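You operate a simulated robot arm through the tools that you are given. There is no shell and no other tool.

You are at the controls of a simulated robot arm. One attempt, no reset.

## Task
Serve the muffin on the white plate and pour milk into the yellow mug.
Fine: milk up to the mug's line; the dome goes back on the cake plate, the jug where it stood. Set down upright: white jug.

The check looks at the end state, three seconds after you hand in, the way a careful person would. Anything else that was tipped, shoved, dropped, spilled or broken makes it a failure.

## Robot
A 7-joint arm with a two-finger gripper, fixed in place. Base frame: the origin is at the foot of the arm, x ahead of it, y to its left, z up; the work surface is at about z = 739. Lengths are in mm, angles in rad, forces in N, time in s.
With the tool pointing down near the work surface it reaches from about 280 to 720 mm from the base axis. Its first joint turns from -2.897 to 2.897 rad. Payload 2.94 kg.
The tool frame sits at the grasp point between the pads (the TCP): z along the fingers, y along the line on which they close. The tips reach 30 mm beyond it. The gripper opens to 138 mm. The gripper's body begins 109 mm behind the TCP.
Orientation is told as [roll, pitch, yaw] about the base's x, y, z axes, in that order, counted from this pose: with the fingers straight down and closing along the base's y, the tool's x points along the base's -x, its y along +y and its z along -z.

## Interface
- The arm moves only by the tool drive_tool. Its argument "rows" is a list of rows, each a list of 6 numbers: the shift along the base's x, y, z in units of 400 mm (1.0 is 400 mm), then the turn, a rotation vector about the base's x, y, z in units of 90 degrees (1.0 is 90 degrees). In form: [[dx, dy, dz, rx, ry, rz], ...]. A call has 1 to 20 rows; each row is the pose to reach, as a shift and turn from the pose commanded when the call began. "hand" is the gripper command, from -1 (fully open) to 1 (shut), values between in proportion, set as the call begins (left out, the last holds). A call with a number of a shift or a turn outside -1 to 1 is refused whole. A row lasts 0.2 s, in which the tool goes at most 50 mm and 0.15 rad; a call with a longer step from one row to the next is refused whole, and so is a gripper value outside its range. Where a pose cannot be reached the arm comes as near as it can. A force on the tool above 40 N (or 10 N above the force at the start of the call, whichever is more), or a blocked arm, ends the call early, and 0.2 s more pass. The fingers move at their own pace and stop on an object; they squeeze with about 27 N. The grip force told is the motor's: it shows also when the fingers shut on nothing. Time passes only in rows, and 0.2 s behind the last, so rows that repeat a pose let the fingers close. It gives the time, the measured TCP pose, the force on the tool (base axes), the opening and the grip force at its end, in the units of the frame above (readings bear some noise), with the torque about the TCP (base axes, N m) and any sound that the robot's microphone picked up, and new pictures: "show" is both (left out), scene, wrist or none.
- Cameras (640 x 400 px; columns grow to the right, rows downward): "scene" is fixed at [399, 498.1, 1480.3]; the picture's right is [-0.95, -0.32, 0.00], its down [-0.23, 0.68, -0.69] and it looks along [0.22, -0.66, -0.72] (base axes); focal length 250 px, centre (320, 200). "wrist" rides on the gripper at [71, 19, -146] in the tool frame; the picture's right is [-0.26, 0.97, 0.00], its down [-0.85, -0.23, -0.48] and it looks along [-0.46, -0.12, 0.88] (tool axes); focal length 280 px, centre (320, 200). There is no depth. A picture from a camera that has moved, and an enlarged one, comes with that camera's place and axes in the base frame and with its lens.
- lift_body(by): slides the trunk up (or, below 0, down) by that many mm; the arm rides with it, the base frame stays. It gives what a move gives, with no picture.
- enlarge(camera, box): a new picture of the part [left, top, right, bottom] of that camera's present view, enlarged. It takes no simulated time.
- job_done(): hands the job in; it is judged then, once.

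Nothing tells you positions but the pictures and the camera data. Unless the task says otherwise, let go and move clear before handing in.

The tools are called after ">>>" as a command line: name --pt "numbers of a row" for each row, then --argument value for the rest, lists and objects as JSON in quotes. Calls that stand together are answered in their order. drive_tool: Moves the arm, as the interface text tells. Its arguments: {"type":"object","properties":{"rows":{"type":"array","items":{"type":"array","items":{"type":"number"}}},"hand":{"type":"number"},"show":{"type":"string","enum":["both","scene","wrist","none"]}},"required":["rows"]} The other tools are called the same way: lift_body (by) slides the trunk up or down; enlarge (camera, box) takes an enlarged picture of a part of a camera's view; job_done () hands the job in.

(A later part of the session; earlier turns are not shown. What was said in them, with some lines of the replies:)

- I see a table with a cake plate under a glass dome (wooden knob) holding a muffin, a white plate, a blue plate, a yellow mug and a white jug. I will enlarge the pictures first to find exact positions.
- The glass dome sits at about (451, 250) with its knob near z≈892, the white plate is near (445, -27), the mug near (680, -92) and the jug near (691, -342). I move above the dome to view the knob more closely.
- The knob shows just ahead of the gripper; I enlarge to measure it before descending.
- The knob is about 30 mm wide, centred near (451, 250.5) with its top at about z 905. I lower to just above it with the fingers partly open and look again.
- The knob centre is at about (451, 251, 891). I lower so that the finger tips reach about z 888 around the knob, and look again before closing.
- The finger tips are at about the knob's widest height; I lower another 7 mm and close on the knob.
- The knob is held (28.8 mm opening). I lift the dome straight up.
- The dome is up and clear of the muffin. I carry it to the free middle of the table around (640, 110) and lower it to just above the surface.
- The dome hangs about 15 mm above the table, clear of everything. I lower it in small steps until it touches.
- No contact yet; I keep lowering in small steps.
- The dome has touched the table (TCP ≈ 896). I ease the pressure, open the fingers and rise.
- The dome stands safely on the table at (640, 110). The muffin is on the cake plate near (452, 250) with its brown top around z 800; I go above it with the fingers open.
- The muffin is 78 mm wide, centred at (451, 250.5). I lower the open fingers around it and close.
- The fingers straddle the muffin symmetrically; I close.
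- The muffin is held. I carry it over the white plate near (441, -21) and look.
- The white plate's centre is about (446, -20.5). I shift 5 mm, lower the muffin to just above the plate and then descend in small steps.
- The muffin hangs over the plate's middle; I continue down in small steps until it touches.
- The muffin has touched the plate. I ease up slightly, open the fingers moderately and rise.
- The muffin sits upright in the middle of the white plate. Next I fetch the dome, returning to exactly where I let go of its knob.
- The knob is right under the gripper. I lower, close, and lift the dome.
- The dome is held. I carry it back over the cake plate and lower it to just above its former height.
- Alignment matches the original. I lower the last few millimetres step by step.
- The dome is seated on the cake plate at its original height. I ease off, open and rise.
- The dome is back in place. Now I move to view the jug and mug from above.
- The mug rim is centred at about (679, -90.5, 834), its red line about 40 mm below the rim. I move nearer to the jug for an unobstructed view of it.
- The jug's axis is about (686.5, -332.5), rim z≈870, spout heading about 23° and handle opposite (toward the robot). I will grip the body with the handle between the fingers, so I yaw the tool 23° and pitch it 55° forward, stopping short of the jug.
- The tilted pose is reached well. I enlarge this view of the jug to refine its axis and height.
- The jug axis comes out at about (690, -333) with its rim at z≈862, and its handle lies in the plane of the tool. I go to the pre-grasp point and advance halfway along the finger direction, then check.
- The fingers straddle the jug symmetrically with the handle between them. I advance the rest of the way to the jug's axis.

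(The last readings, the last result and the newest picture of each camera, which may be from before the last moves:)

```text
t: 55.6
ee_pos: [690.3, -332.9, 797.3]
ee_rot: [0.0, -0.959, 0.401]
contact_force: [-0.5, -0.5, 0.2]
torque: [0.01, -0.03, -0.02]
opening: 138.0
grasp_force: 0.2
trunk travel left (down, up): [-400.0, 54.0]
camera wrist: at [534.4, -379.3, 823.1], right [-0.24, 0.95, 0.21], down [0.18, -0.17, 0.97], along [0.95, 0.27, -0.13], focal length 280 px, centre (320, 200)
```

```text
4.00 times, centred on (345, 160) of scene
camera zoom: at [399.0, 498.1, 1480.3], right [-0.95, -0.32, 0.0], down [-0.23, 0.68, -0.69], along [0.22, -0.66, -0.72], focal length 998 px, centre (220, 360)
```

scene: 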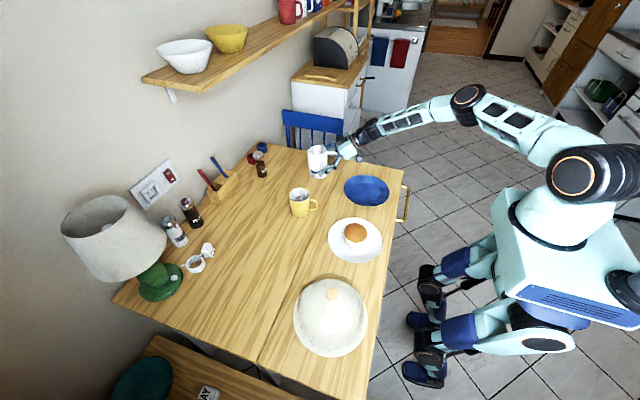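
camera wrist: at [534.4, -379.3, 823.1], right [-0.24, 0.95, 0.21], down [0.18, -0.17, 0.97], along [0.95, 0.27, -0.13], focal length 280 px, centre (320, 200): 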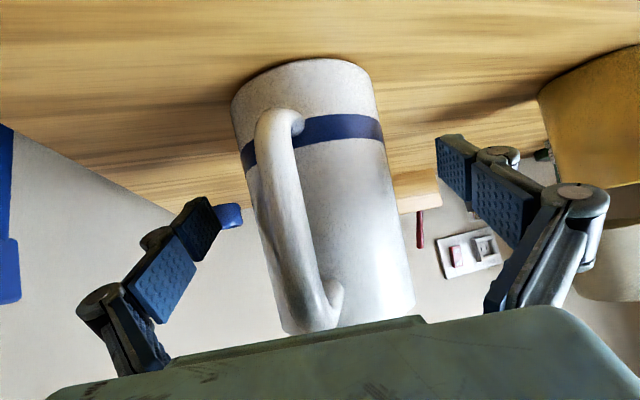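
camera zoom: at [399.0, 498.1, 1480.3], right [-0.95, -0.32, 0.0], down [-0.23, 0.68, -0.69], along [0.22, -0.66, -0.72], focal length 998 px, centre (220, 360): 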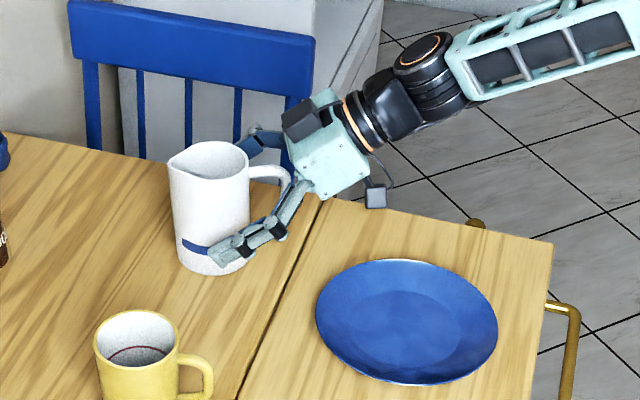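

The fingers are centred on the jug to within a millimetre. I close the grip.

>>> drive_tool --pt "0 0.001 0 0 0 0" --pt "0 0.002 0 0 0 0" --pt "0 0.002 0 0 0 0" --pt "0 0.002 0 0 0 0" --pt "0 0.002 0 0 0 0" --pt "0 0.002 0 0 0 0" --hand 1

>>> enlarge --camera "scene" --box '[285, 110, 405, 210]'

```text
t: 57.0
ee_pos: [689.5, -333.4, 796.7]
ee_rot: [0.002, -0.962, 0.401]
contact_force: [0.1, -0.2, 0.6]
torque: [0.01, 0.06, -0.01]
opening: 78.6
grasp_force: 26.8
trunk travel left (down, up): [-400.0, 54.0]
camera wrist: at [534.4, -378.7, 823.1], right [-0.24, 0.95, 0.21], down [0.18, -0.17, 0.97], along [0.95, 0.27, -0.13], focal length 280 px, centre (320, 200)
```

scene: 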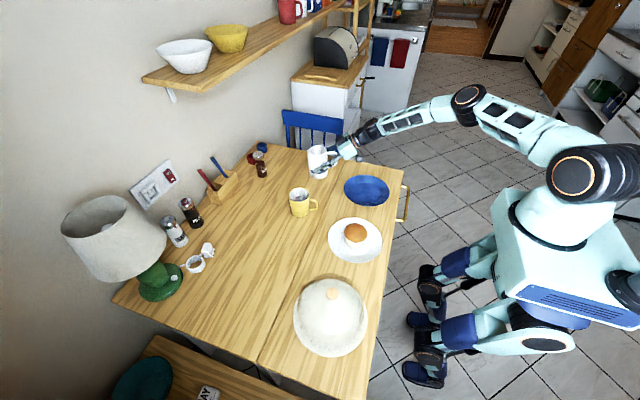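
wrist: 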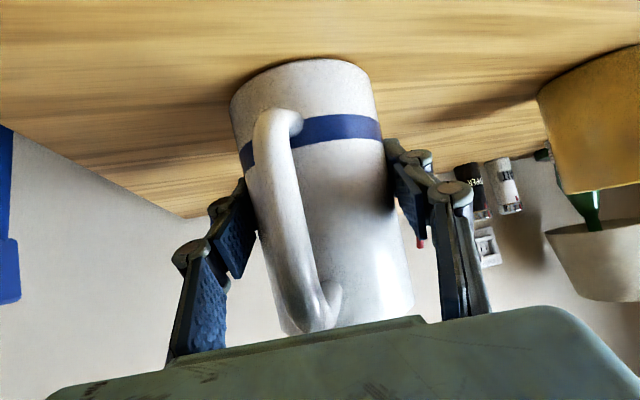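

```text
4.00 times, centred on (345, 160) of scene
camera zoom: at [399.0, 498.1, 1480.3], right [-0.95, -0.32, 0.0], down [-0.23, 0.68, -0.69], along [0.22, -0.66, -0.72], focal length 998 px, centre (220, 360)
```

zoom: 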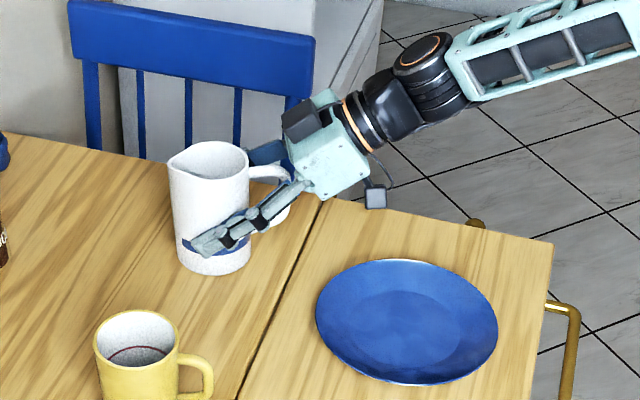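

The jug is gripped firmly (78.6 mm). I lift it slowly straight up and check that it stays upright in the grip.

>>> drive_tool --pt "0 0 0.008 0 0 0" --pt "0 0 0.025 0 0 0" --pt "0 0 0.05 0 0 0" --pt "0 0 0.085 0 0 0" --pt "0 0 0.12 0 0 0" --pt "0 0 0.155 0 0 0" --pt "0 0 0.19 0 0 0" --pt "0 0 0.225 0 0 0" --pt "0 0 0.255 0 0 0" --pt "0 0 0.275 0 0 0" --pt "0 0 0.2875 0 0 0" --pt "0 0 0.2875 0 0 0"

>>> enlarge --camera "scene" --box '[285, 80, 405, 190]'

```text
t: 59.6
ee_pos: [689.9, -332.9, 913.2]
ee_rot: [0.002, -0.96, 0.4]
contact_force: [0.0, -0.3, -6.3]
torque: [-0.02, -0.07, 0.0]
opening: 78.5
grasp_force: 26.4
trunk travel left (down, up): [-400.0, 54.0]
camera wrist: at [535.1, -379.1, 937.7], right [-0.24, 0.95, 0.22], down [0.18, -0.17, 0.97], along [0.95, 0.27, -0.13], focal length 280 px, centre (320, 200)
```

scene: 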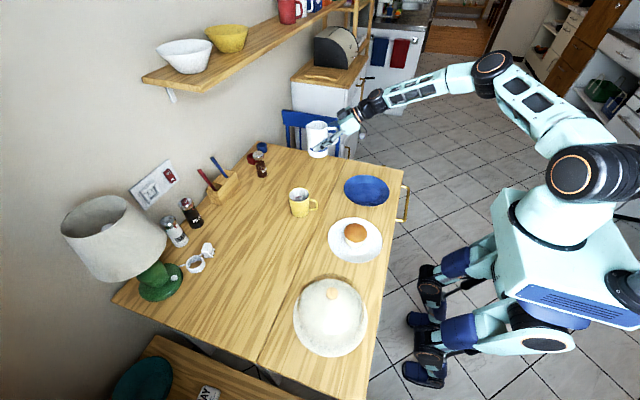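
wrist: 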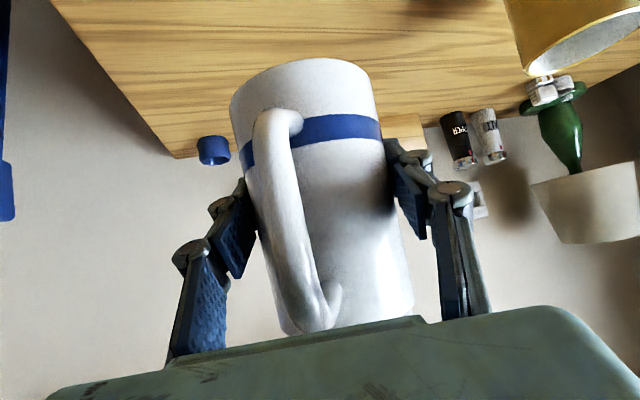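

```text
3.64 times, centred on (345, 135) of scene
camera zoom: at [399.0, 498.1, 1480.3], right [-0.95, -0.32, 0.0], down [-0.23, 0.68, -0.69], along [0.22, -0.66, -0.72], focal length 908 px, centre (229, 436)
```

zoom: 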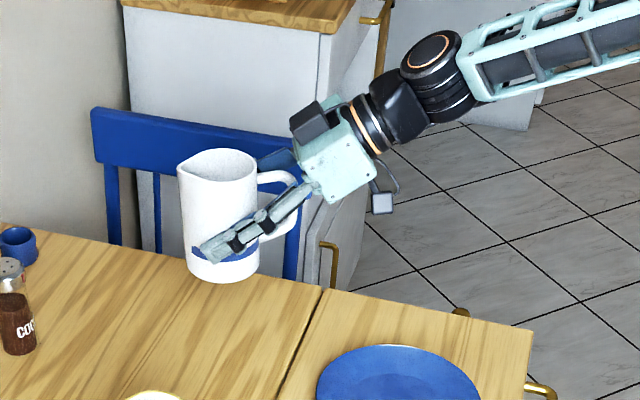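

The jug is lifted upright without slipping, weighing about 6.3 N. I carry it toward the mug while yawing it 32° so that the spout points at the mug, clear of the mug's handle.

>>> drive_tool --pt "-0.006 0.015 0 0 0 0.015" --pt "-0.02 0.05 0 0 0 0.045" --pt "-0.036 0.09 0 0 0 0.08" --pt "-0.052 0.13 0 0 0 0.115" --pt "-0.068 0.17 0 0 0 0.15" --pt "-0.084 0.21 0 0 0 0.185" --pt "-0.1 0.25 0 0 0 0.22" --pt "-0.116 0.29 0 0 0 0.255" --pt "-0.132 0.33 0 0 0 0.29" --pt "-0.148 0.37 0 0 0 0.325" --pt "-0.16 0.398 0 0 0 0.347" --pt "-0.164 0.4088 0 0 0 0.3556" --pt "-0.164 0.4088 0 0 0 0.3556"

>>> enlarge --camera "scene" --box '[255, 120, 375, 230]'

```text
t: 62.4
ee_pos: [625.5, -168.4, 912.0]
ee_rot: [0.002, -0.96, 0.96]
contact_force: [-0.1, 0.3, -6.4]
torque: [0.04, -0.03, 0.02]
opening: 78.5
grasp_force: 26.9
trunk travel left (down, up): [-400.0, 54.0]
camera wrist: at [517.0, -290.5, 937.7], right [-0.7, 0.68, 0.22], down [0.25, -0.05, 0.97], along [0.67, 0.73, -0.13], focal length 280 px, centre (320, 200)
```

scene: 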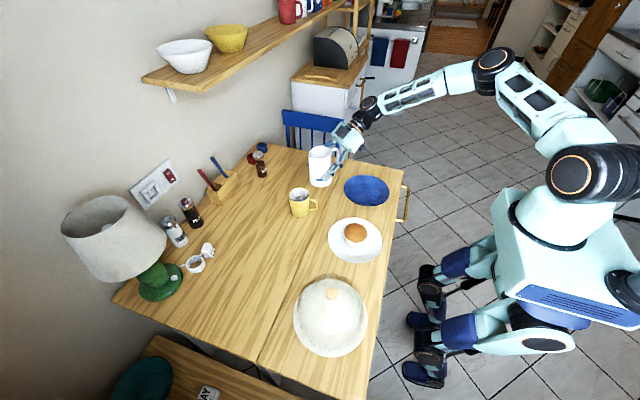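
wrist: 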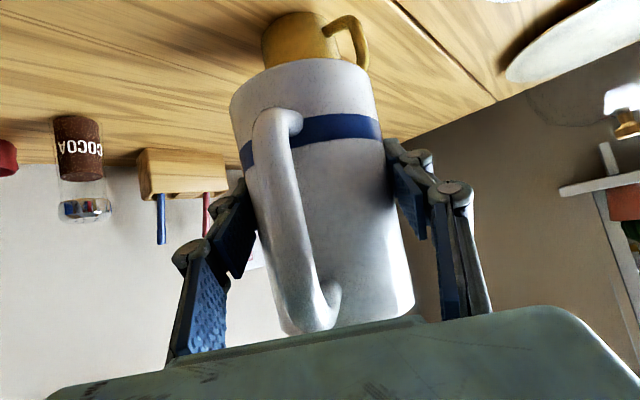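

```text
3.64 times, centred on (315, 175) of scene
camera zoom: at [399.0, 498.1, 1480.3], right [-0.95, -0.32, 0.0], down [-0.23, 0.68, -0.69], along [0.22, -0.66, -0.72], focal length 908 px, centre (338, 291)
```

zoom: 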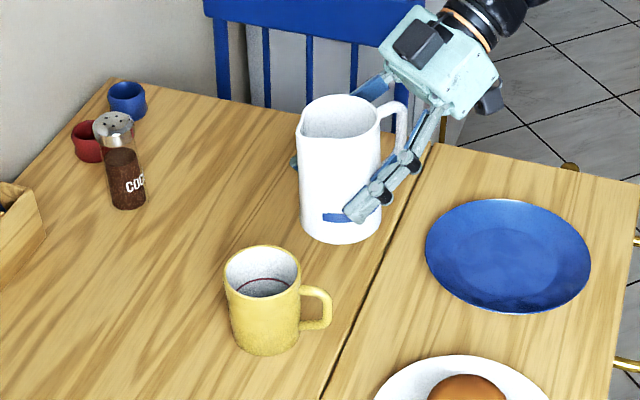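

The spout points at the mug and the jug is upright at the pour start. I tilt it to 30° slowly while lowering, keeping the lip above the mug, and check.

>>> drive_tool --pt "0 0 -0.015 -0.0273 0.0191 0" --pt "0 0 -0.045 -0.0637 0.0446 0" --pt "0 0 -0.08 -0.1001 0.0701 0" --pt "0 0 -0.115 -0.1365 0.0956 0" --pt "0 0 -0.135 -0.1729 0.1211 0" --pt "0 0 -0.1475 -0.2094 0.1466 0" --pt "0 0 -0.159 -0.2458 0.1721 0" --pt "0 0 -0.1658 -0.2731 0.1912 0" --pt "0 0 -0.1658 -0.2731 0.1912 0"

>>> enlarge --camera "scene" --box '[265, 130, 365, 230]'

```text
t: 64.4
ee_pos: [624.4, -169.7, 847.1]
ee_rot: [0.0, -0.435, 0.96]
contact_force: [-0.5, -0.5, -6.0]
torque: [0.02, 0.0, 0.01]
opening: 78.4
grasp_force: 27.3
trunk travel left (down, up): [-400.0, 54.0]
camera wrist: at [536.0, -262.7, 948.3], right [-0.65, 0.75, 0.11], down [0.52, 0.33, 0.79], along [0.55, 0.57, -0.6], focal length 280 px, centre (320, 200)
```

scene: 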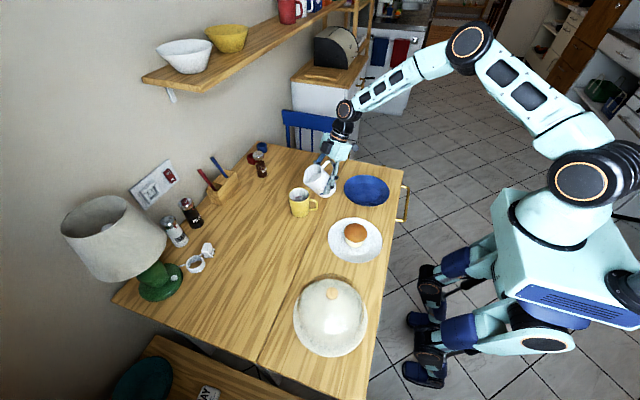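
wrist: 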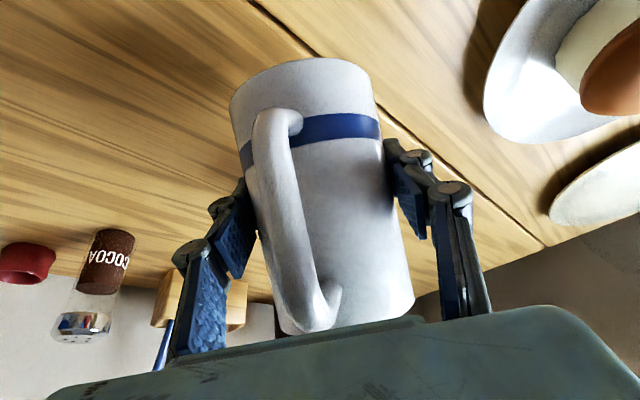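

```text
4.00 times, centred on (315, 180) of scene
camera zoom: at [399.0, 498.1, 1480.3], right [-0.95, -0.32, 0.0], down [-0.23, 0.68, -0.69], along [0.22, -0.66, -0.72], focal length 998 px, centre (340, 280)
```

zoom: 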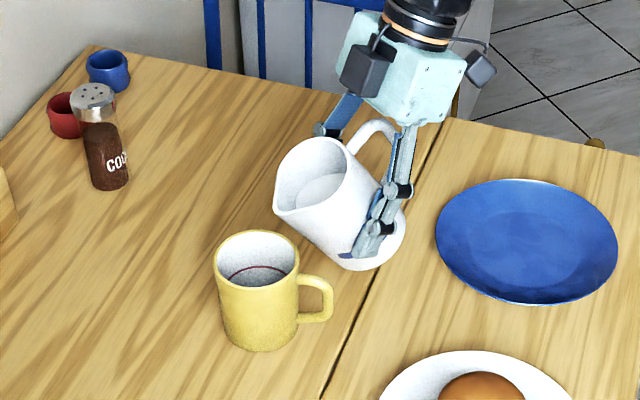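

The jug is at 30° with milk visible inside and the lip just behind the mug's middle, slightly closer to the jug than computed. I move 4 mm forward and tilt to 38°.

>>> drive_tool --pt "0.002 0.003 0.005 -0.018 0.0128 0" --pt "0.0057 0.0082 0.009 -0.0364 0.0255 0" --pt "0.0057 0.0082 0.011 -0.0546 0.0383 0" --pt "0.0057 0.0082 0.0128 -0.0728 0.051 0" --pt "0.0057 0.0082 0.0128 -0.0728 0.051 0" --show "none"

>>> enlarge --camera "scene" --box '[280, 150, 350, 220]'

```text
t: 65.6
ee_pos: [627.0, -165.3, 850.4]
ee_rot: [0.0, -0.296, 0.961]
contact_force: [-0.2, 0.3, -5.5]
torque: [0.02, -0.04, 0.0]
opening: 78.3
grasp_force: 26.8
trunk travel left (down, up): [-400.0, 54.0]
```

```text
5.71 times, centred on (315, 185) of scene
camera zoom: at [399.0, 498.1, 1480.3], right [-0.95, -0.32, 0.0], down [-0.23, 0.68, -0.69], along [0.22, -0.66, -0.72], focal length 1426 px, centre (349, 286)
```

zoom: 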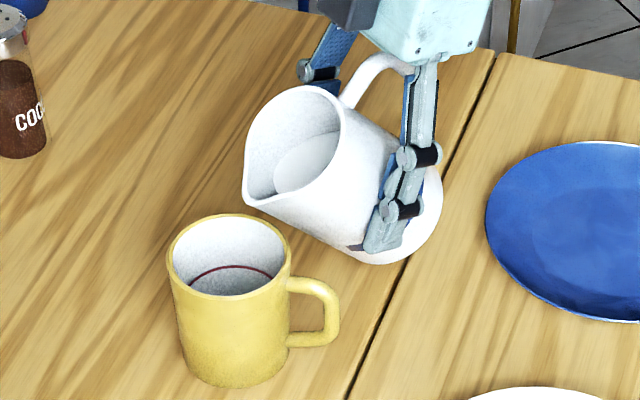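

The lip is inside the mug's rim outline; the milk surface is near the lip but not flowing yet. I tilt on to 42°.

>>> drive_tool --pt "0 0 0.002 -0.0182 0.01275 0" --pt "0 0 0.004 -0.0364 0.0255 0" --pt "0 0 0.004 -0.0364 0.0255 0" --show "none"

>>> enlarge --camera "scene" --box '[280, 150, 350, 220]'

```text
t: 66.4
ee_pos: [626.3, -165.9, 852.4]
ee_rot: [0.002, -0.225, 0.959]
contact_force: [-0.1, 0.1, -6.1]
torque: [0.02, -0.02, -0.03]
opening: 78.4
grasp_force: 26.9
trunk travel left (down, up): [-400.0, 54.0]
```

```text
5.71 times, centred on (315, 185) of scene
camera zoom: at [399.0, 498.1, 1480.3], right [-0.95, -0.32, 0.0], down [-0.23, 0.68, -0.69], along [0.22, -0.66, -0.72], focal length 1426 px, centre (349, 286)
```

zoom: 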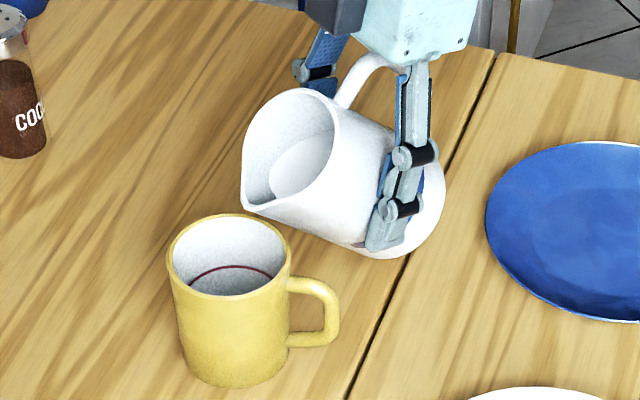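

Still no flow; I tilt to 46°.

>>> drive_tool --pt "0 0 0.0036 -0.0182 0.01275 0" --pt "0 0 0.0072 -0.0364 0.0255 0" --pt "0 0 0.0072 -0.0364 0.0255 0" --show "none"

>>> enlarge --camera "scene" --box '[280, 150, 350, 220]'

```text
t: 67.2
ee_pos: [627.0, -166.0, 855.7]
ee_rot: [-0.001, -0.157, 0.96]
contact_force: [-0.1, 0.6, -5.5]
torque: [0.03, -0.04, 0.01]
opening: 78.1
grasp_force: 26.3
trunk travel left (down, up): [-400.0, 54.0]
```

```text
5.71 times, centred on (315, 185) of scene
camera zoom: at [399.0, 498.1, 1480.3], right [-0.95, -0.32, 0.0], down [-0.23, 0.68, -0.69], along [0.22, -0.66, -0.72], focal length 1426 px, centre (349, 286)
```

zoom: 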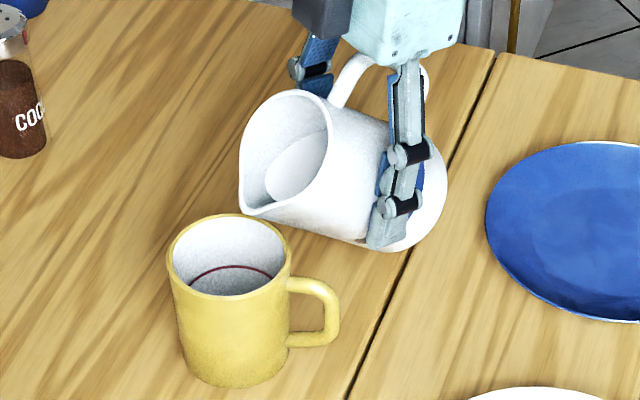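

No flow at 46° yet; I continue to 50°.

>>> drive_tool --pt "0 0 0.003 -0.0182 0.01275 0" --pt "0 0 0.006 -0.0364 0.0255 0" --pt "0 0 0.006 -0.0364 0.0255 0" --show "none"

>>> enlarge --camera "scene" --box '[280, 150, 350, 220]'

```text
t: 68.0
ee_pos: [626.7, -166.5, 857.8]
ee_rot: [0.0, -0.089, 0.959]
contact_force: [-0.2, -0.3, -6.6]
torque: [0.04, 0.0, -0.02]
opening: 78.5
grasp_force: 27.0
trunk travel left (down, up): [-400.0, 54.0]
```

```text
5.71 times, centred on (315, 185) of scene
camera zoom: at [399.0, 498.1, 1480.3], right [-0.95, -0.32, 0.0], down [-0.23, 0.68, -0.69], along [0.22, -0.66, -0.72], focal length 1426 px, centre (349, 286)
```

zoom: 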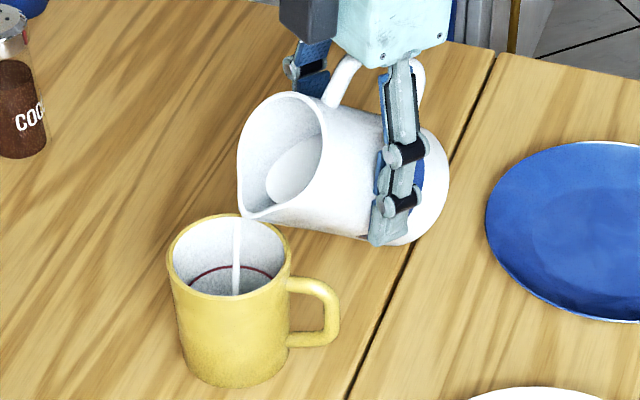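

Milk has started to flow in a thin stream landing inside the mug. I hold this tilt and watch the level.

>>> drive_tool --pt "0 0 0 0 0 0" --pt "0 0 0 0 0 0" --show "none"

>>> enlarge --camera "scene" --box '[280, 160, 330, 210]'

```text
t: 68.6
ee_pos: [626.8, -166.3, 858.0]
ee_rot: [0.0, -0.088, 0.96]
contact_force: [-0.4, -1.4, -5.6]
torque: [0.01, 0.02, 0.04]
opening: 78.3
grasp_force: 26.7
trunk travel left (down, up): [-400.0, 54.0]
```

```text
8.00 times, centred on (305, 185) of scene
camera zoom: at [399.0, 498.1, 1480.3], right [-0.95, -0.32, 0.0], down [-0.23, 0.68, -0.69], along [0.22, -0.66, -0.72], focal length 1997 px, centre (440, 320)
```

zoom: 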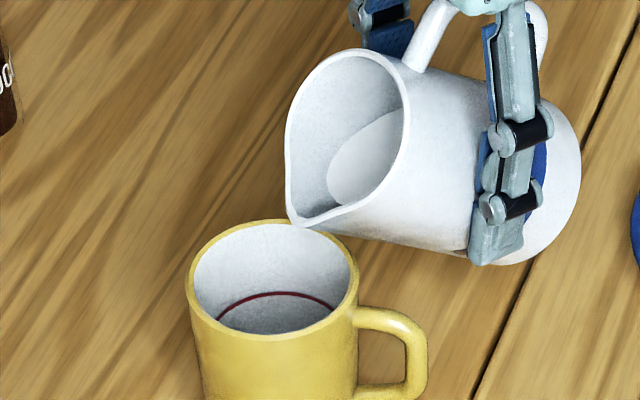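

The stream stopped at this tilt, so the flow settles by angle. I tilt in 3° steps and hold, checking the level each time.

>>> drive_tool --pt "0 0 0.0035 -0.0137 0.0096 0" --pt "0 0 0.0075 -0.0273 0.0191 0" --pt "0 0 0.0075 -0.0273 0.0191 0" --pt "0 0 0.0075 -0.0273 0.0191 0" --show "none"

>>> enlarge --camera "scene" --box '[280, 160, 330, 210]'

```text
t: 69.6
ee_pos: [627.1, -166.3, 861.3]
ee_rot: [-0.001, -0.035, 0.96]
contact_force: [0.2, 0.4, -5.3]
torque: [0.03, -0.03, 0.01]
opening: 78.3
grasp_force: 26.4
trunk travel left (down, up): [-400.0, 54.0]
```

```text
8.00 times, centred on (305, 185) of scene
camera zoom: at [399.0, 498.1, 1480.3], right [-0.95, -0.32, 0.0], down [-0.23, 0.68, -0.69], along [0.22, -0.66, -0.72], focal length 1997 px, centre (440, 320)
```

zoom: 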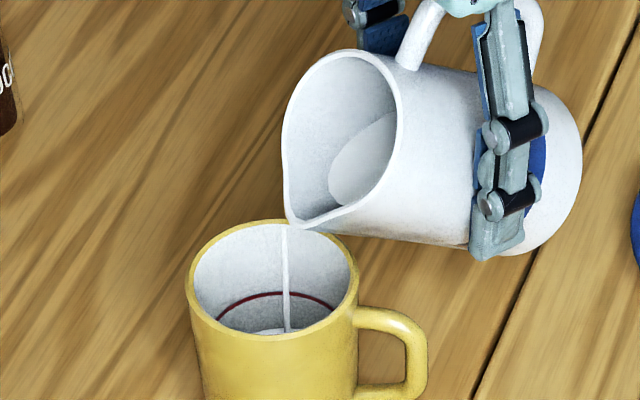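

>>> drive_tool --pt "0 0 0 0 0 0" --pt "0 0 0 0 0 0" --pt "0 0 0 0 0 0" --show "none"

>>> enlarge --camera "scene" --box '[280, 160, 330, 210]'

```text
t: 70.4
ee_pos: [627.3, -165.4, 861.1]
ee_rot: [0.0, -0.035, 0.96]
contact_force: [-0.4, 1.2, -4.7]
torque: [0.05, 0.02, 0.01]
opening: 78.3
grasp_force: 27.4
trunk travel left (down, up): [-400.0, 54.0]
```

```text
8.00 times, centred on (305, 185) of scene
camera zoom: at [399.0, 498.1, 1480.3], right [-0.95, -0.32, 0.0], down [-0.23, 0.68, -0.69], along [0.22, -0.66, -0.72], focal length 1997 px, centre (440, 320)
```

zoom: 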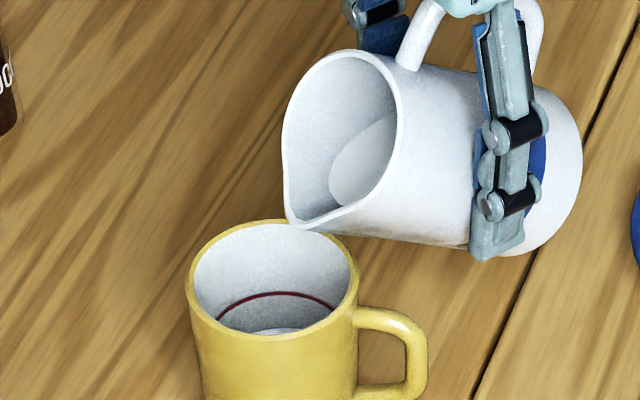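

Milk covers the bottom of the mug, still well below the line. I go on with 3° more.

>>> drive_tool --pt "0 0 0.0039 -0.0137 0.0096 0" --pt "0 0 0.0078 -0.0273 0.0191 0" --pt "0 0 0.0078 -0.0273 0.0191 0" --pt "0 0 0.0078 -0.0273 0.0191 0" --pt "0 0 0.0078 -0.0273 0.0191 0" --pt "0 0 0.0078 -0.0273 0.0191 0" --show "none"

>>> enlarge --camera "scene" --box '[280, 160, 330, 210]'

```text
t: 71.8
ee_pos: [627.8, -166.0, 863.5]
ee_rot: [-0.001, 0.018, 0.96]
contact_force: [0.6, -0.1, -6.0]
torque: [0.05, 0.0, -0.03]
opening: 78.5
grasp_force: 27.4
trunk travel left (down, up): [-400.0, 54.0]
```

```text
8.00 times, centred on (305, 185) of scene
camera zoom: at [399.0, 498.1, 1480.3], right [-0.95, -0.32, 0.0], down [-0.23, 0.68, -0.69], along [0.22, -0.66, -0.72], focal length 1997 px, centre (440, 320)
```

zoom: 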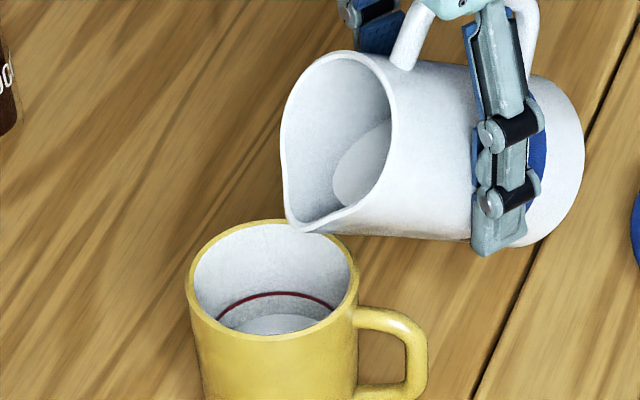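

The level rose to about 15 mm under the line, and the stream stopped again. Another 3°.

>>> drive_tool --pt "0 0 0.0038 -0.0137 0.0096 0" --pt "0 0 0.0075 -0.0273 0.0191 0" --pt "0 0 0.0075 -0.0273 0.0191 0" --pt "0 0 0.0075 -0.0273 0.0191 0" --pt "0 0 0.0075 -0.0273 0.0191 0" --pt "0 0 0.0075 -0.0273 0.0191 0" --pt "0 0 0.0075 -0.0273 0.0191 0" --show "none"

>>> enlarge --camera "scene" --box '[285, 175, 315, 205]'

```text
t: 73.4
ee_pos: [627.0, -165.9, 867.5]
ee_rot: [0.0, 0.069, 0.961]
contact_force: [0.1, 0.3, -4.8]
torque: [0.02, -0.04, 0.0]
opening: 78.1
grasp_force: 27.1
trunk travel left (down, up): [-400.0, 54.0]
```

```text
13.33 times, centred on (300, 190) of scene
camera zoom: at [399.0, 498.1, 1480.3], right [-0.95, -0.32, 0.0], down [-0.23, 0.68, -0.69], along [0.22, -0.66, -0.72], focal length 3328 px, centre (587, 333)
```

zoom: 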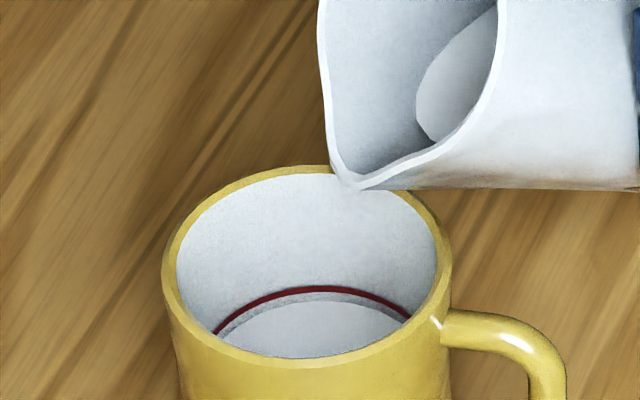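

The milk is about 5 mm below the red line. I add 1° and hold.

>>> drive_tool --pt "0 0 0.0025 -0.0091 0.0064 0" --pt "0 0 0.0025 -0.0091 0.0064 0" --pt "0 0 0.0025 -0.0091 0.0064 0" --pt "0 0 0.0025 -0.0091 0.0064 0" --pt "0 0 0.0025 -0.0091 0.0064 0" --show "none"

>>> enlarge --camera "scene" --box '[285, 175, 315, 205]'

```text
t: 74.6
ee_pos: [627.1, -166.8, 867.0]
ee_rot: [0.001, 0.088, 0.96]
contact_force: [-0.1, 0.5, -4.7]
torque: [0.0, 0.0, -0.01]
opening: 78.1
grasp_force: 27.1
trunk travel left (down, up): [-400.0, 54.0]
```

```text
13.33 times, centred on (300, 190) of scene
camera zoom: at [399.0, 498.1, 1480.3], right [-0.95, -0.32, 0.0], down [-0.23, 0.68, -0.69], along [0.22, -0.66, -0.72], focal length 3328 px, centre (587, 333)
```

zoom: 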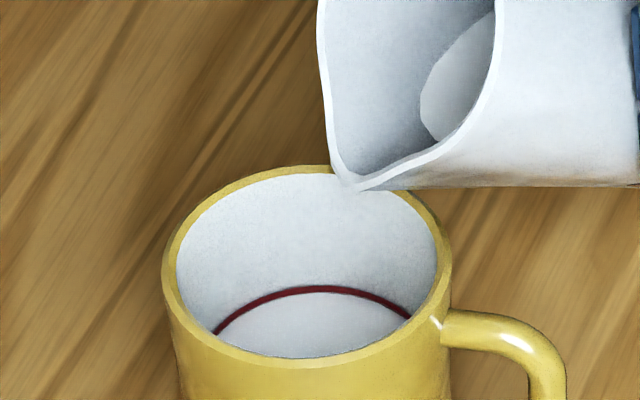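

>>> enlarge --camera "scene" --box '[292, 190, 308, 204]'

```text
16.00 times, centred on (300, 197) of scene
camera zoom: at [399.0, 498.1, 1480.3], right [-0.95, -0.32, 0.0], down [-0.23, 0.68, -0.69], along [0.22, -0.66, -0.72], focal length 3993 px, centre (640, 248)
```

zoom: 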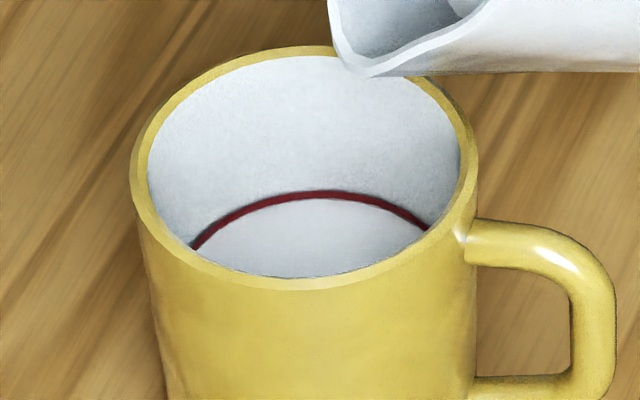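

The milk just meets the lower edge of the red line. I add a touch (0.4°) to bring it to the middle of the line.

>>> drive_tool --pt "0 0 0.001 -0.0036 0.0025 0" --pt "0 0 0.001 -0.0036 0.0025 0" --pt "0 0 0.001 -0.0036 0.0025 0" --pt "0 0 0.001 -0.0036 0.0025 0" --show "none"

>>> enlarge --camera "scene" --box '[292, 190, 308, 204]'

```text
t: 75.6
ee_pos: [626.5, -166.8, 868.9]
ee_rot: [0.001, 0.095, 0.96]
contact_force: [-0.1, -0.6, -4.3]
torque: [0.04, -0.02, 0.02]
opening: 78.2
grasp_force: 27.1
trunk travel left (down, up): [-400.0, 54.0]
```

```text
16.00 times, centred on (300, 197) of scene
camera zoom: at [399.0, 498.1, 1480.3], right [-0.95, -0.32, 0.0], down [-0.23, 0.68, -0.69], along [0.22, -0.66, -0.72], focal length 3993 px, centre (640, 248)
```

zoom: 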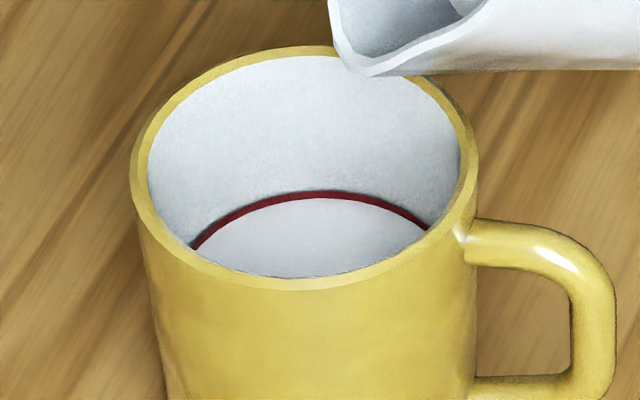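

The milk level is now at the red line. I tilt the jug back upright smoothly, rising as it comes up.

>>> drive_tool --pt "0 0 0 0.0273 -0.0191 0" --pt "0 0 0 0.0728 -0.051 0" --pt "0 0 0.005 0.1183 -0.0828 0" --pt "0 0 0.01 0.1638 -0.1147 0" --pt "0 0 0.015 0.2094 -0.1466 0" --pt "0 0 0.02 0.2549 -0.1784 0" --pt "-0.001 -0.002 0.03 0.3004 -0.2103 0" --pt "-0.002 -0.003 0.04 0.3459 -0.2422 0" --pt "-0.003 -0.004 0.055 0.3914 -0.2741 0" --pt "-0.004 -0.006 0.07 0.4369 -0.3059 0" --pt "-0.005 -0.007 0.085 0.4824 -0.3378 0" --pt "-0.0057 -0.0082 0.1 0.5279 -0.3696 0" --pt "-0.0057 -0.0082 0.1095 0.5497 -0.3849 0" --pt "-0.0057 -0.0082 0.1095 0.5497 -0.3849 0"

>>> enlarge --camera "scene" --box '[265, 130, 365, 230]'

>>> enlarge --camera "scene" --box '[292, 190, 308, 204]'

```text
t: 78.6
ee_pos: [624.0, -170.2, 911.6]
ee_rot: [0.001, -0.96, 0.96]
contact_force: [-0.5, 0.4, -3.8]
torque: [0.03, 0.01, 0.04]
opening: 78.3
grasp_force: 27.3
trunk travel left (down, up): [-400.0, 54.0]
camera wrist: at [516.3, -290.9, 937.8], right [-0.7, 0.68, 0.21], down [0.24, -0.05, 0.97], along [0.67, 0.73, -0.13], focal length 280 px, centre (320, 200)
```

scene: 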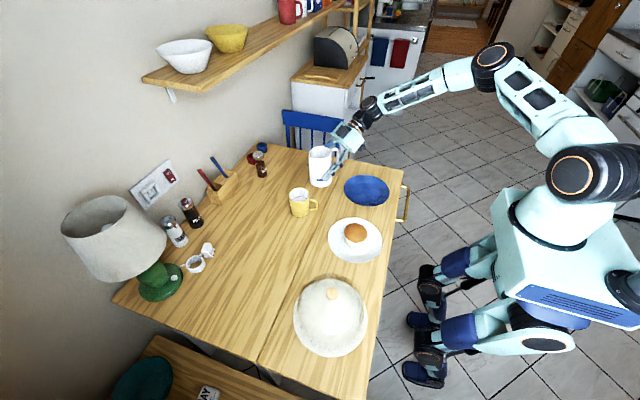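
wrist: 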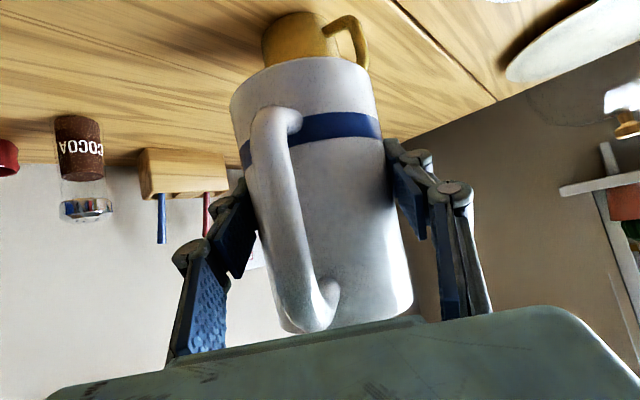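

```text
4.00 times, centred on (315, 180) of scene
camera zoom: at [399.0, 498.1, 1480.3], right [-0.95, -0.32, 0.0], down [-0.23, 0.68, -0.69], along [0.22, -0.66, -0.72], focal length 998 px, centre (340, 280)
```

zoom: 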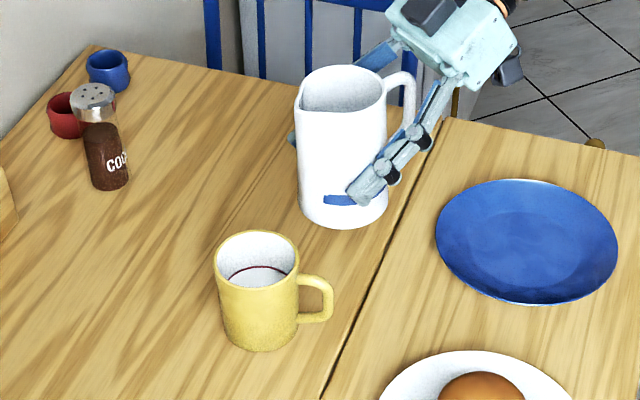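

```text
16.00 times, centred on (300, 197) of scene
camera zoom: at [399.0, 498.1, 1480.3], right [-0.95, -0.32, 0.0], down [-0.23, 0.68, -0.69], along [0.22, -0.66, -0.72], focal length 3993 px, centre (640, 248)
```

zoom: 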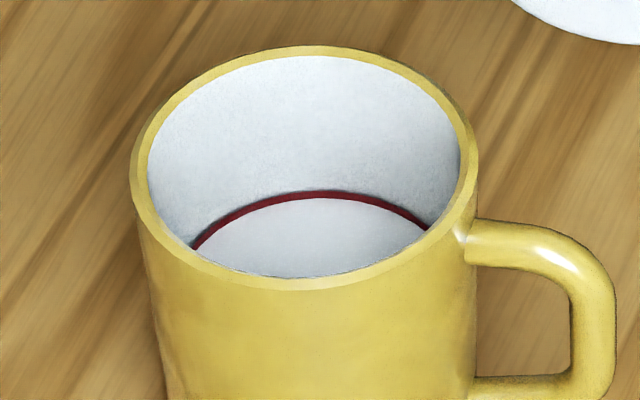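

The mug is filled to the line with nothing spilled. I carry the jug back over its original place, undoing the yaw.

>>> drive_tool --pt "0.004 -0.011 0 0 0 -0.009" --pt "0.016 -0.039 0 0 0 -0.031" --pt "0.032 -0.079 0 0 0 -0.066" --pt "0.048 -0.119 0 0 0 -0.101" --pt "0.064 -0.159 0 0 0 -0.136" --pt "0.08 -0.199 0 0 0 -0.171" --pt "0.096 -0.239 0 0 0 -0.206" --pt "0.112 -0.279 0 0 0 -0.241" --pt "0.128 -0.319 0 0 0 -0.276" --pt "0.144 -0.359 0 0 0 -0.311" --pt "0.156 -0.389 0 0 0 -0.338" --pt "0.164 -0.4088 0 0 0 -0.3556" --pt "0.164 -0.4088 0 0 0 -0.3556" --show "none"

>>> drive_tool --pt "0 0 -0.012 0 0 0" --pt "0 0 -0.04 0 0 0" --pt "0 0 -0.08 0 0 0" --pt "0 0 -0.12 0 0 0" --pt "0 0 -0.16 0 0 0" --pt "0 0 -0.2 0 0 0" --pt "0 0 -0.235 0 0 0" --pt "0 0 -0.26 0 0 0" --pt "0 0 -0.27 0 0 0" --pt "0 0 -0.27 0 0 0"

>>> enlarge --camera "scene" --box '[285, 110, 405, 210]'

```text
t: 81.4
ee_pos: [690.2, -332.8, 912.3]
ee_rot: [0.001, -0.957, 0.399]
contact_force: [-0.5, 0.2, -4.5]
torque: [0.02, -0.04, -0.03]
opening: 78.1
grasp_force: 27.0
trunk travel left (down, up): [-400.0, 54.0]
```

```text
t: 83.6
ee_pos: [691.0, -333.1, 803.9]
ee_rot: [0.001, -0.961, 0.402]
contact_force: [-0.2, 0.5, -5.5]
torque: [0.03, 0.01, 0.0]
opening: 78.1
grasp_force: 27.2
trunk travel left (down, up): [-400.0, 54.0]
camera wrist: at [535.0, -378.6, 829.3], right [-0.24, 0.95, 0.21], down [0.18, -0.17, 0.97], along [0.95, 0.27, -0.13], focal length 280 px, centre (320, 200)
```

scene: 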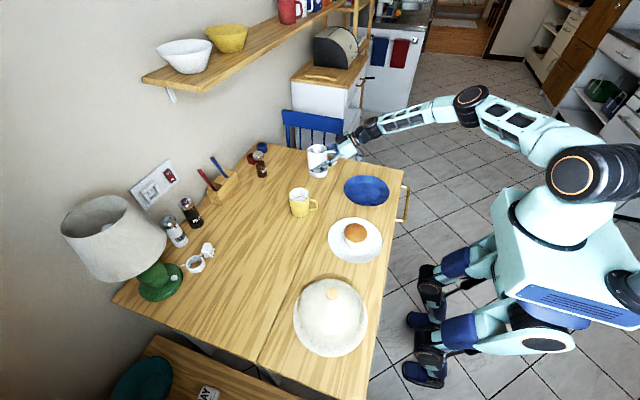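
wrist: 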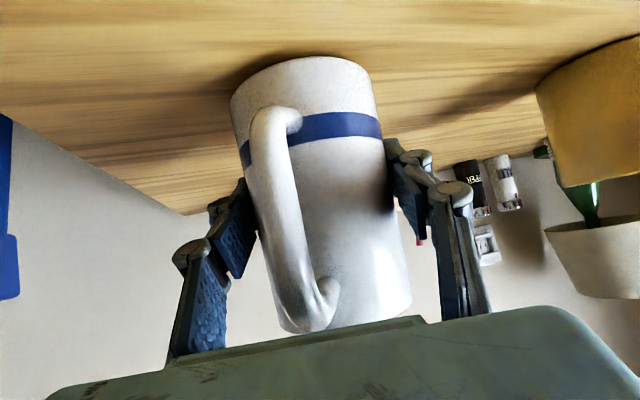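

```text
4.00 times, centred on (345, 160) of scene
camera zoom: at [399.0, 498.1, 1480.3], right [-0.95, -0.32, 0.0], down [-0.23, 0.68, -0.69], along [0.22, -0.66, -0.72], focal length 998 px, centre (220, 360)
```

zoom: 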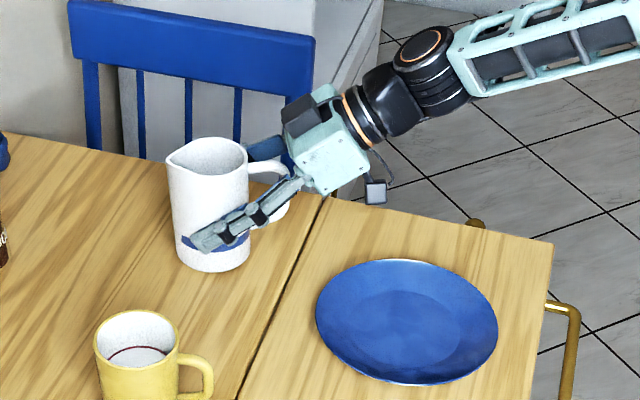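

The jug is 7 mm above its old spot. I lower it in small steps until it touches.

>>> drive_tool --pt "0 0 -0.005 0 0 0" --pt "0 0 -0.01 0 0 0" --pt "0 0 -0.0125 0 0 0" --show "none"

>>> drive_tool --pt "0 0 -0.0025 0 0 0" --pt "0 0 -0.005 0 0 0" --show "none"

```text
t: 84.4
ee_pos: [690.1, -332.5, 799.2]
ee_rot: [0.0, -0.958, 0.403]
contact_force: [-0.8, -0.2, -4.4]
torque: [-0.01, -0.01, -0.02]
opening: 78.3
grasp_force: 26.3
trunk travel left (down, up): [-400.0, 54.0]
```

```text
t: 85.0
ee_pos: [690.2, -333.7, 798.7]
ee_rot: [-0.005, -0.961, 0.402]
contact_force: [-2.0, 1.5, 2.3]
torque: [-0.15, 0.04, -0.07]
opening: 78.3
grasp_force: 27.1
trunk travel left (down, up): [-400.0, 54.0]
```

It has touched; a slight extra press seats it flat, then I open the fingers.

>>> drive_tool --pt "0 0 -0.001 0 0 0" --pt "0 0 -0.001 0 0 0" --show "none"

>>> drive_tool --pt "0 0 0 0 0 0" --pt "0 0 0 0 0 0" --pt "0 0 0 0 0 0" --pt "0 0 0 0 0 0" --hand -1

>>> enlarge --camera "scene" --box '[285, 110, 405, 210]'

```text
t: 85.6
ee_pos: [690.1, -332.9, 800.2]
ee_rot: [-0.004, -0.962, 0.404]
contact_force: [0.2, 0.5, 5.9]
torque: [-0.37, -0.12, 0.0]
opening: 78.2
grasp_force: 26.8
trunk travel left (down, up): [-400.0, 54.0]
```

```text
t: 86.6
ee_pos: [690.7, -333.1, 797.5]
ee_rot: [0.001, -0.961, 0.401]
contact_force: [-1.3, 0.0, -0.5]
torque: [0.02, 0.02, -0.03]
opening: 138.2
grasp_force: 0.1
trunk travel left (down, up): [-400.0, 54.0]
camera wrist: at [534.8, -378.7, 823.1], right [-0.24, 0.95, 0.21], down [0.18, -0.17, 0.97], along [0.95, 0.27, -0.13], focal length 280 px, centre (320, 200)
```

scene: 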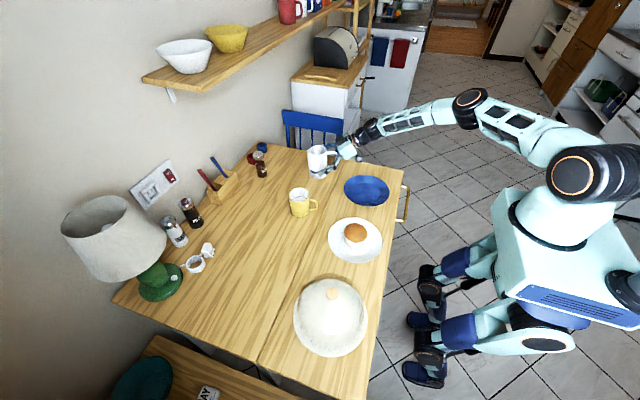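
wrist: 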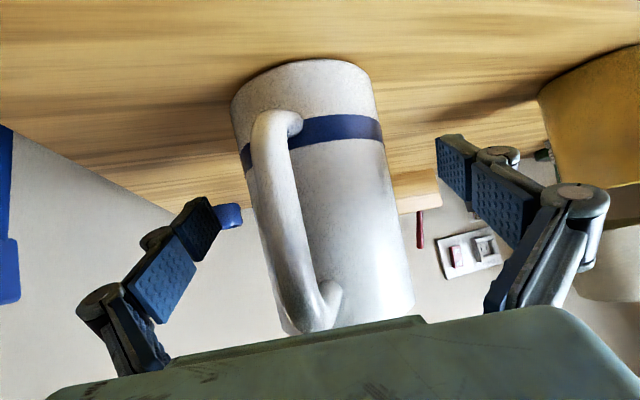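

```text
4.00 times, centred on (345, 160) of scene
camera zoom: at [399.0, 498.1, 1480.3], right [-0.95, -0.32, 0.0], down [-0.23, 0.68, -0.69], along [0.22, -0.66, -0.72], focal length 998 px, centre (220, 360)
```

zoom: 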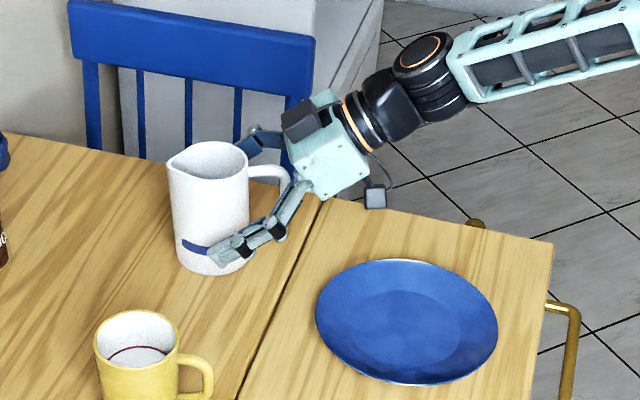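

The jug stands upright exactly where it was. I back the fingers out along their own direction and then rise clear.

>>> drive_tool --pt "-0.03 -0.0127 0.0228 0 0 0" --pt "-0.08 -0.034 0.061 0 0 0" --pt "-0.14 -0.0594 0.1066 0 0 0" --pt "-0.2 -0.0849 0.152 0 0 0" --pt "-0.26 -0.11 0.198 0 0 0" --pt "-0.3 -0.127 0.228 0 0 0" --pt "-0.3 -0.127 0.32 0 0 0" --pt "-0.3 -0.127 0.42 0 0 0" --pt "-0.3 -0.127 0.5 0 0 0" --pt "-0.3 -0.127 0.5 0 0 0"

>>> enlarge --camera "scene" --box '[245, 130, 415, 250]'

>>> enlarge --camera "scene" --box '[260, 190, 410, 370]'

>>> enlarge --camera "scene" --box '[285, 130, 365, 200]'

```text
t: 88.8
ee_pos: [570.4, -384.6, 997.6]
ee_rot: [-0.001, -0.959, 0.4]
contact_force: [1.0, 0.9, 0.0]
torque: [-0.02, -0.01, -0.01]
opening: 138.2
grasp_force: 0.0
trunk travel left (down, up): [-400.0, 54.0]
camera wrist: at [414.5, -430.7, 1022.9], right [-0.24, 0.95, 0.21], down [0.18, -0.17, 0.97], along [0.95, 0.27, -0.13], focal length 280 px, centre (320, 200)
```

scene: 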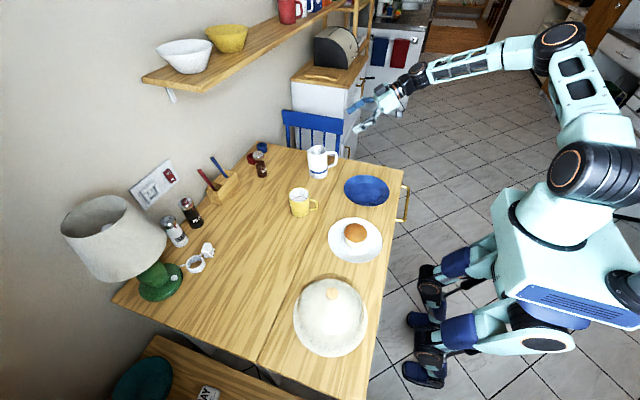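
wrist: 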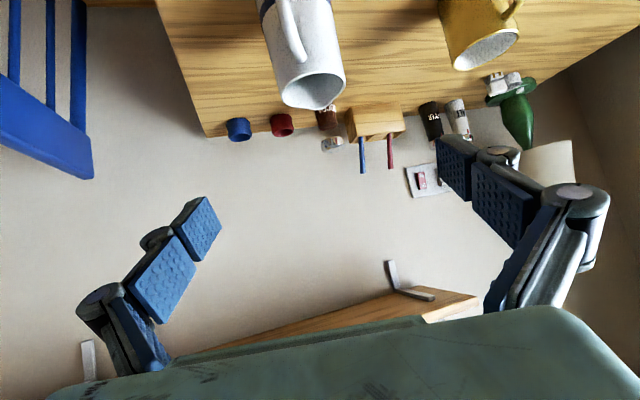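

```text
3.33 times, centred on (330, 190) of scene
camera zoom: at [399.0, 498.1, 1480.3], right [-0.95, -0.32, 0.0], down [-0.23, 0.68, -0.69], along [0.22, -0.66, -0.72], focal length 832 px, centre (287, 233)
```

zoom: 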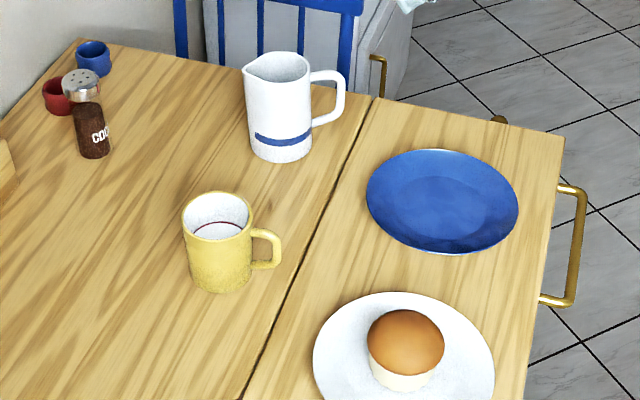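

```text
2.22 times, centred on (335, 280) of scene
camera zoom: at [399.0, 498.1, 1480.3], right [-0.95, -0.32, 0.0], down [-0.23, 0.68, -0.69], along [0.22, -0.66, -0.72], focal length 555 px, centre (287, 22)
```

zoom: 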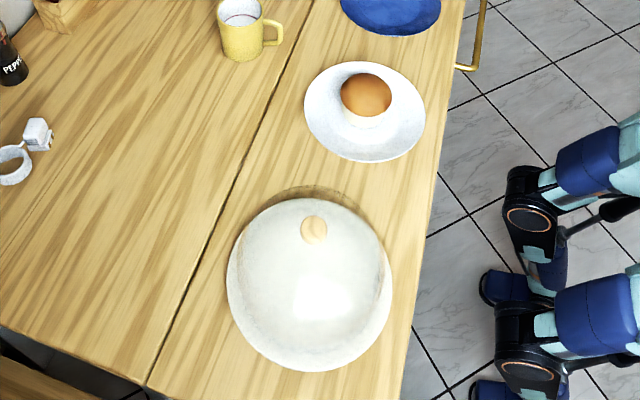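

```text
5.71 times, centred on (325, 165) of scene
camera zoom: at [399.0, 498.1, 1480.3], right [-0.95, -0.32, 0.0], down [-0.23, 0.68, -0.69], along [0.22, -0.66, -0.72], focal length 1426 px, centre (291, 400)
```

zoom: 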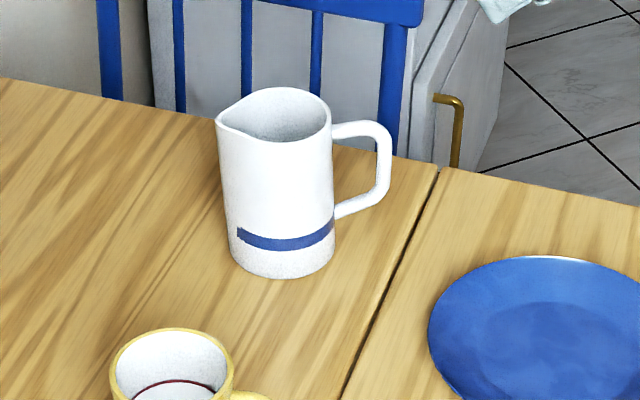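

Everything is in place: the muffin is on the white plate, the mug is filled to its line, the dome is on the cake plate, and the jug stands upright where it was. No spills show in the pictures and the arm is clear, so I hand in.

>>> job_done

```text
The job is handed in.
```

The job is handed in, and the last pictures show everything as you asked. I haven't seen the check's verdict.

- **Muffin:** it sits upright in the middle of the white plate.
- **Milk:** the yellow mug is filled to its red line. No milk shows on the table in the last pictures.
- **Dome:** it is back on the cake plate, at its original position and height.
- **Jug:** it stands upright where it was, with the handle facing the same way as before.
- **Arm:** the gripper let go of everything and moved clear before I handed in. Nothing else on the table was moved or tipped.
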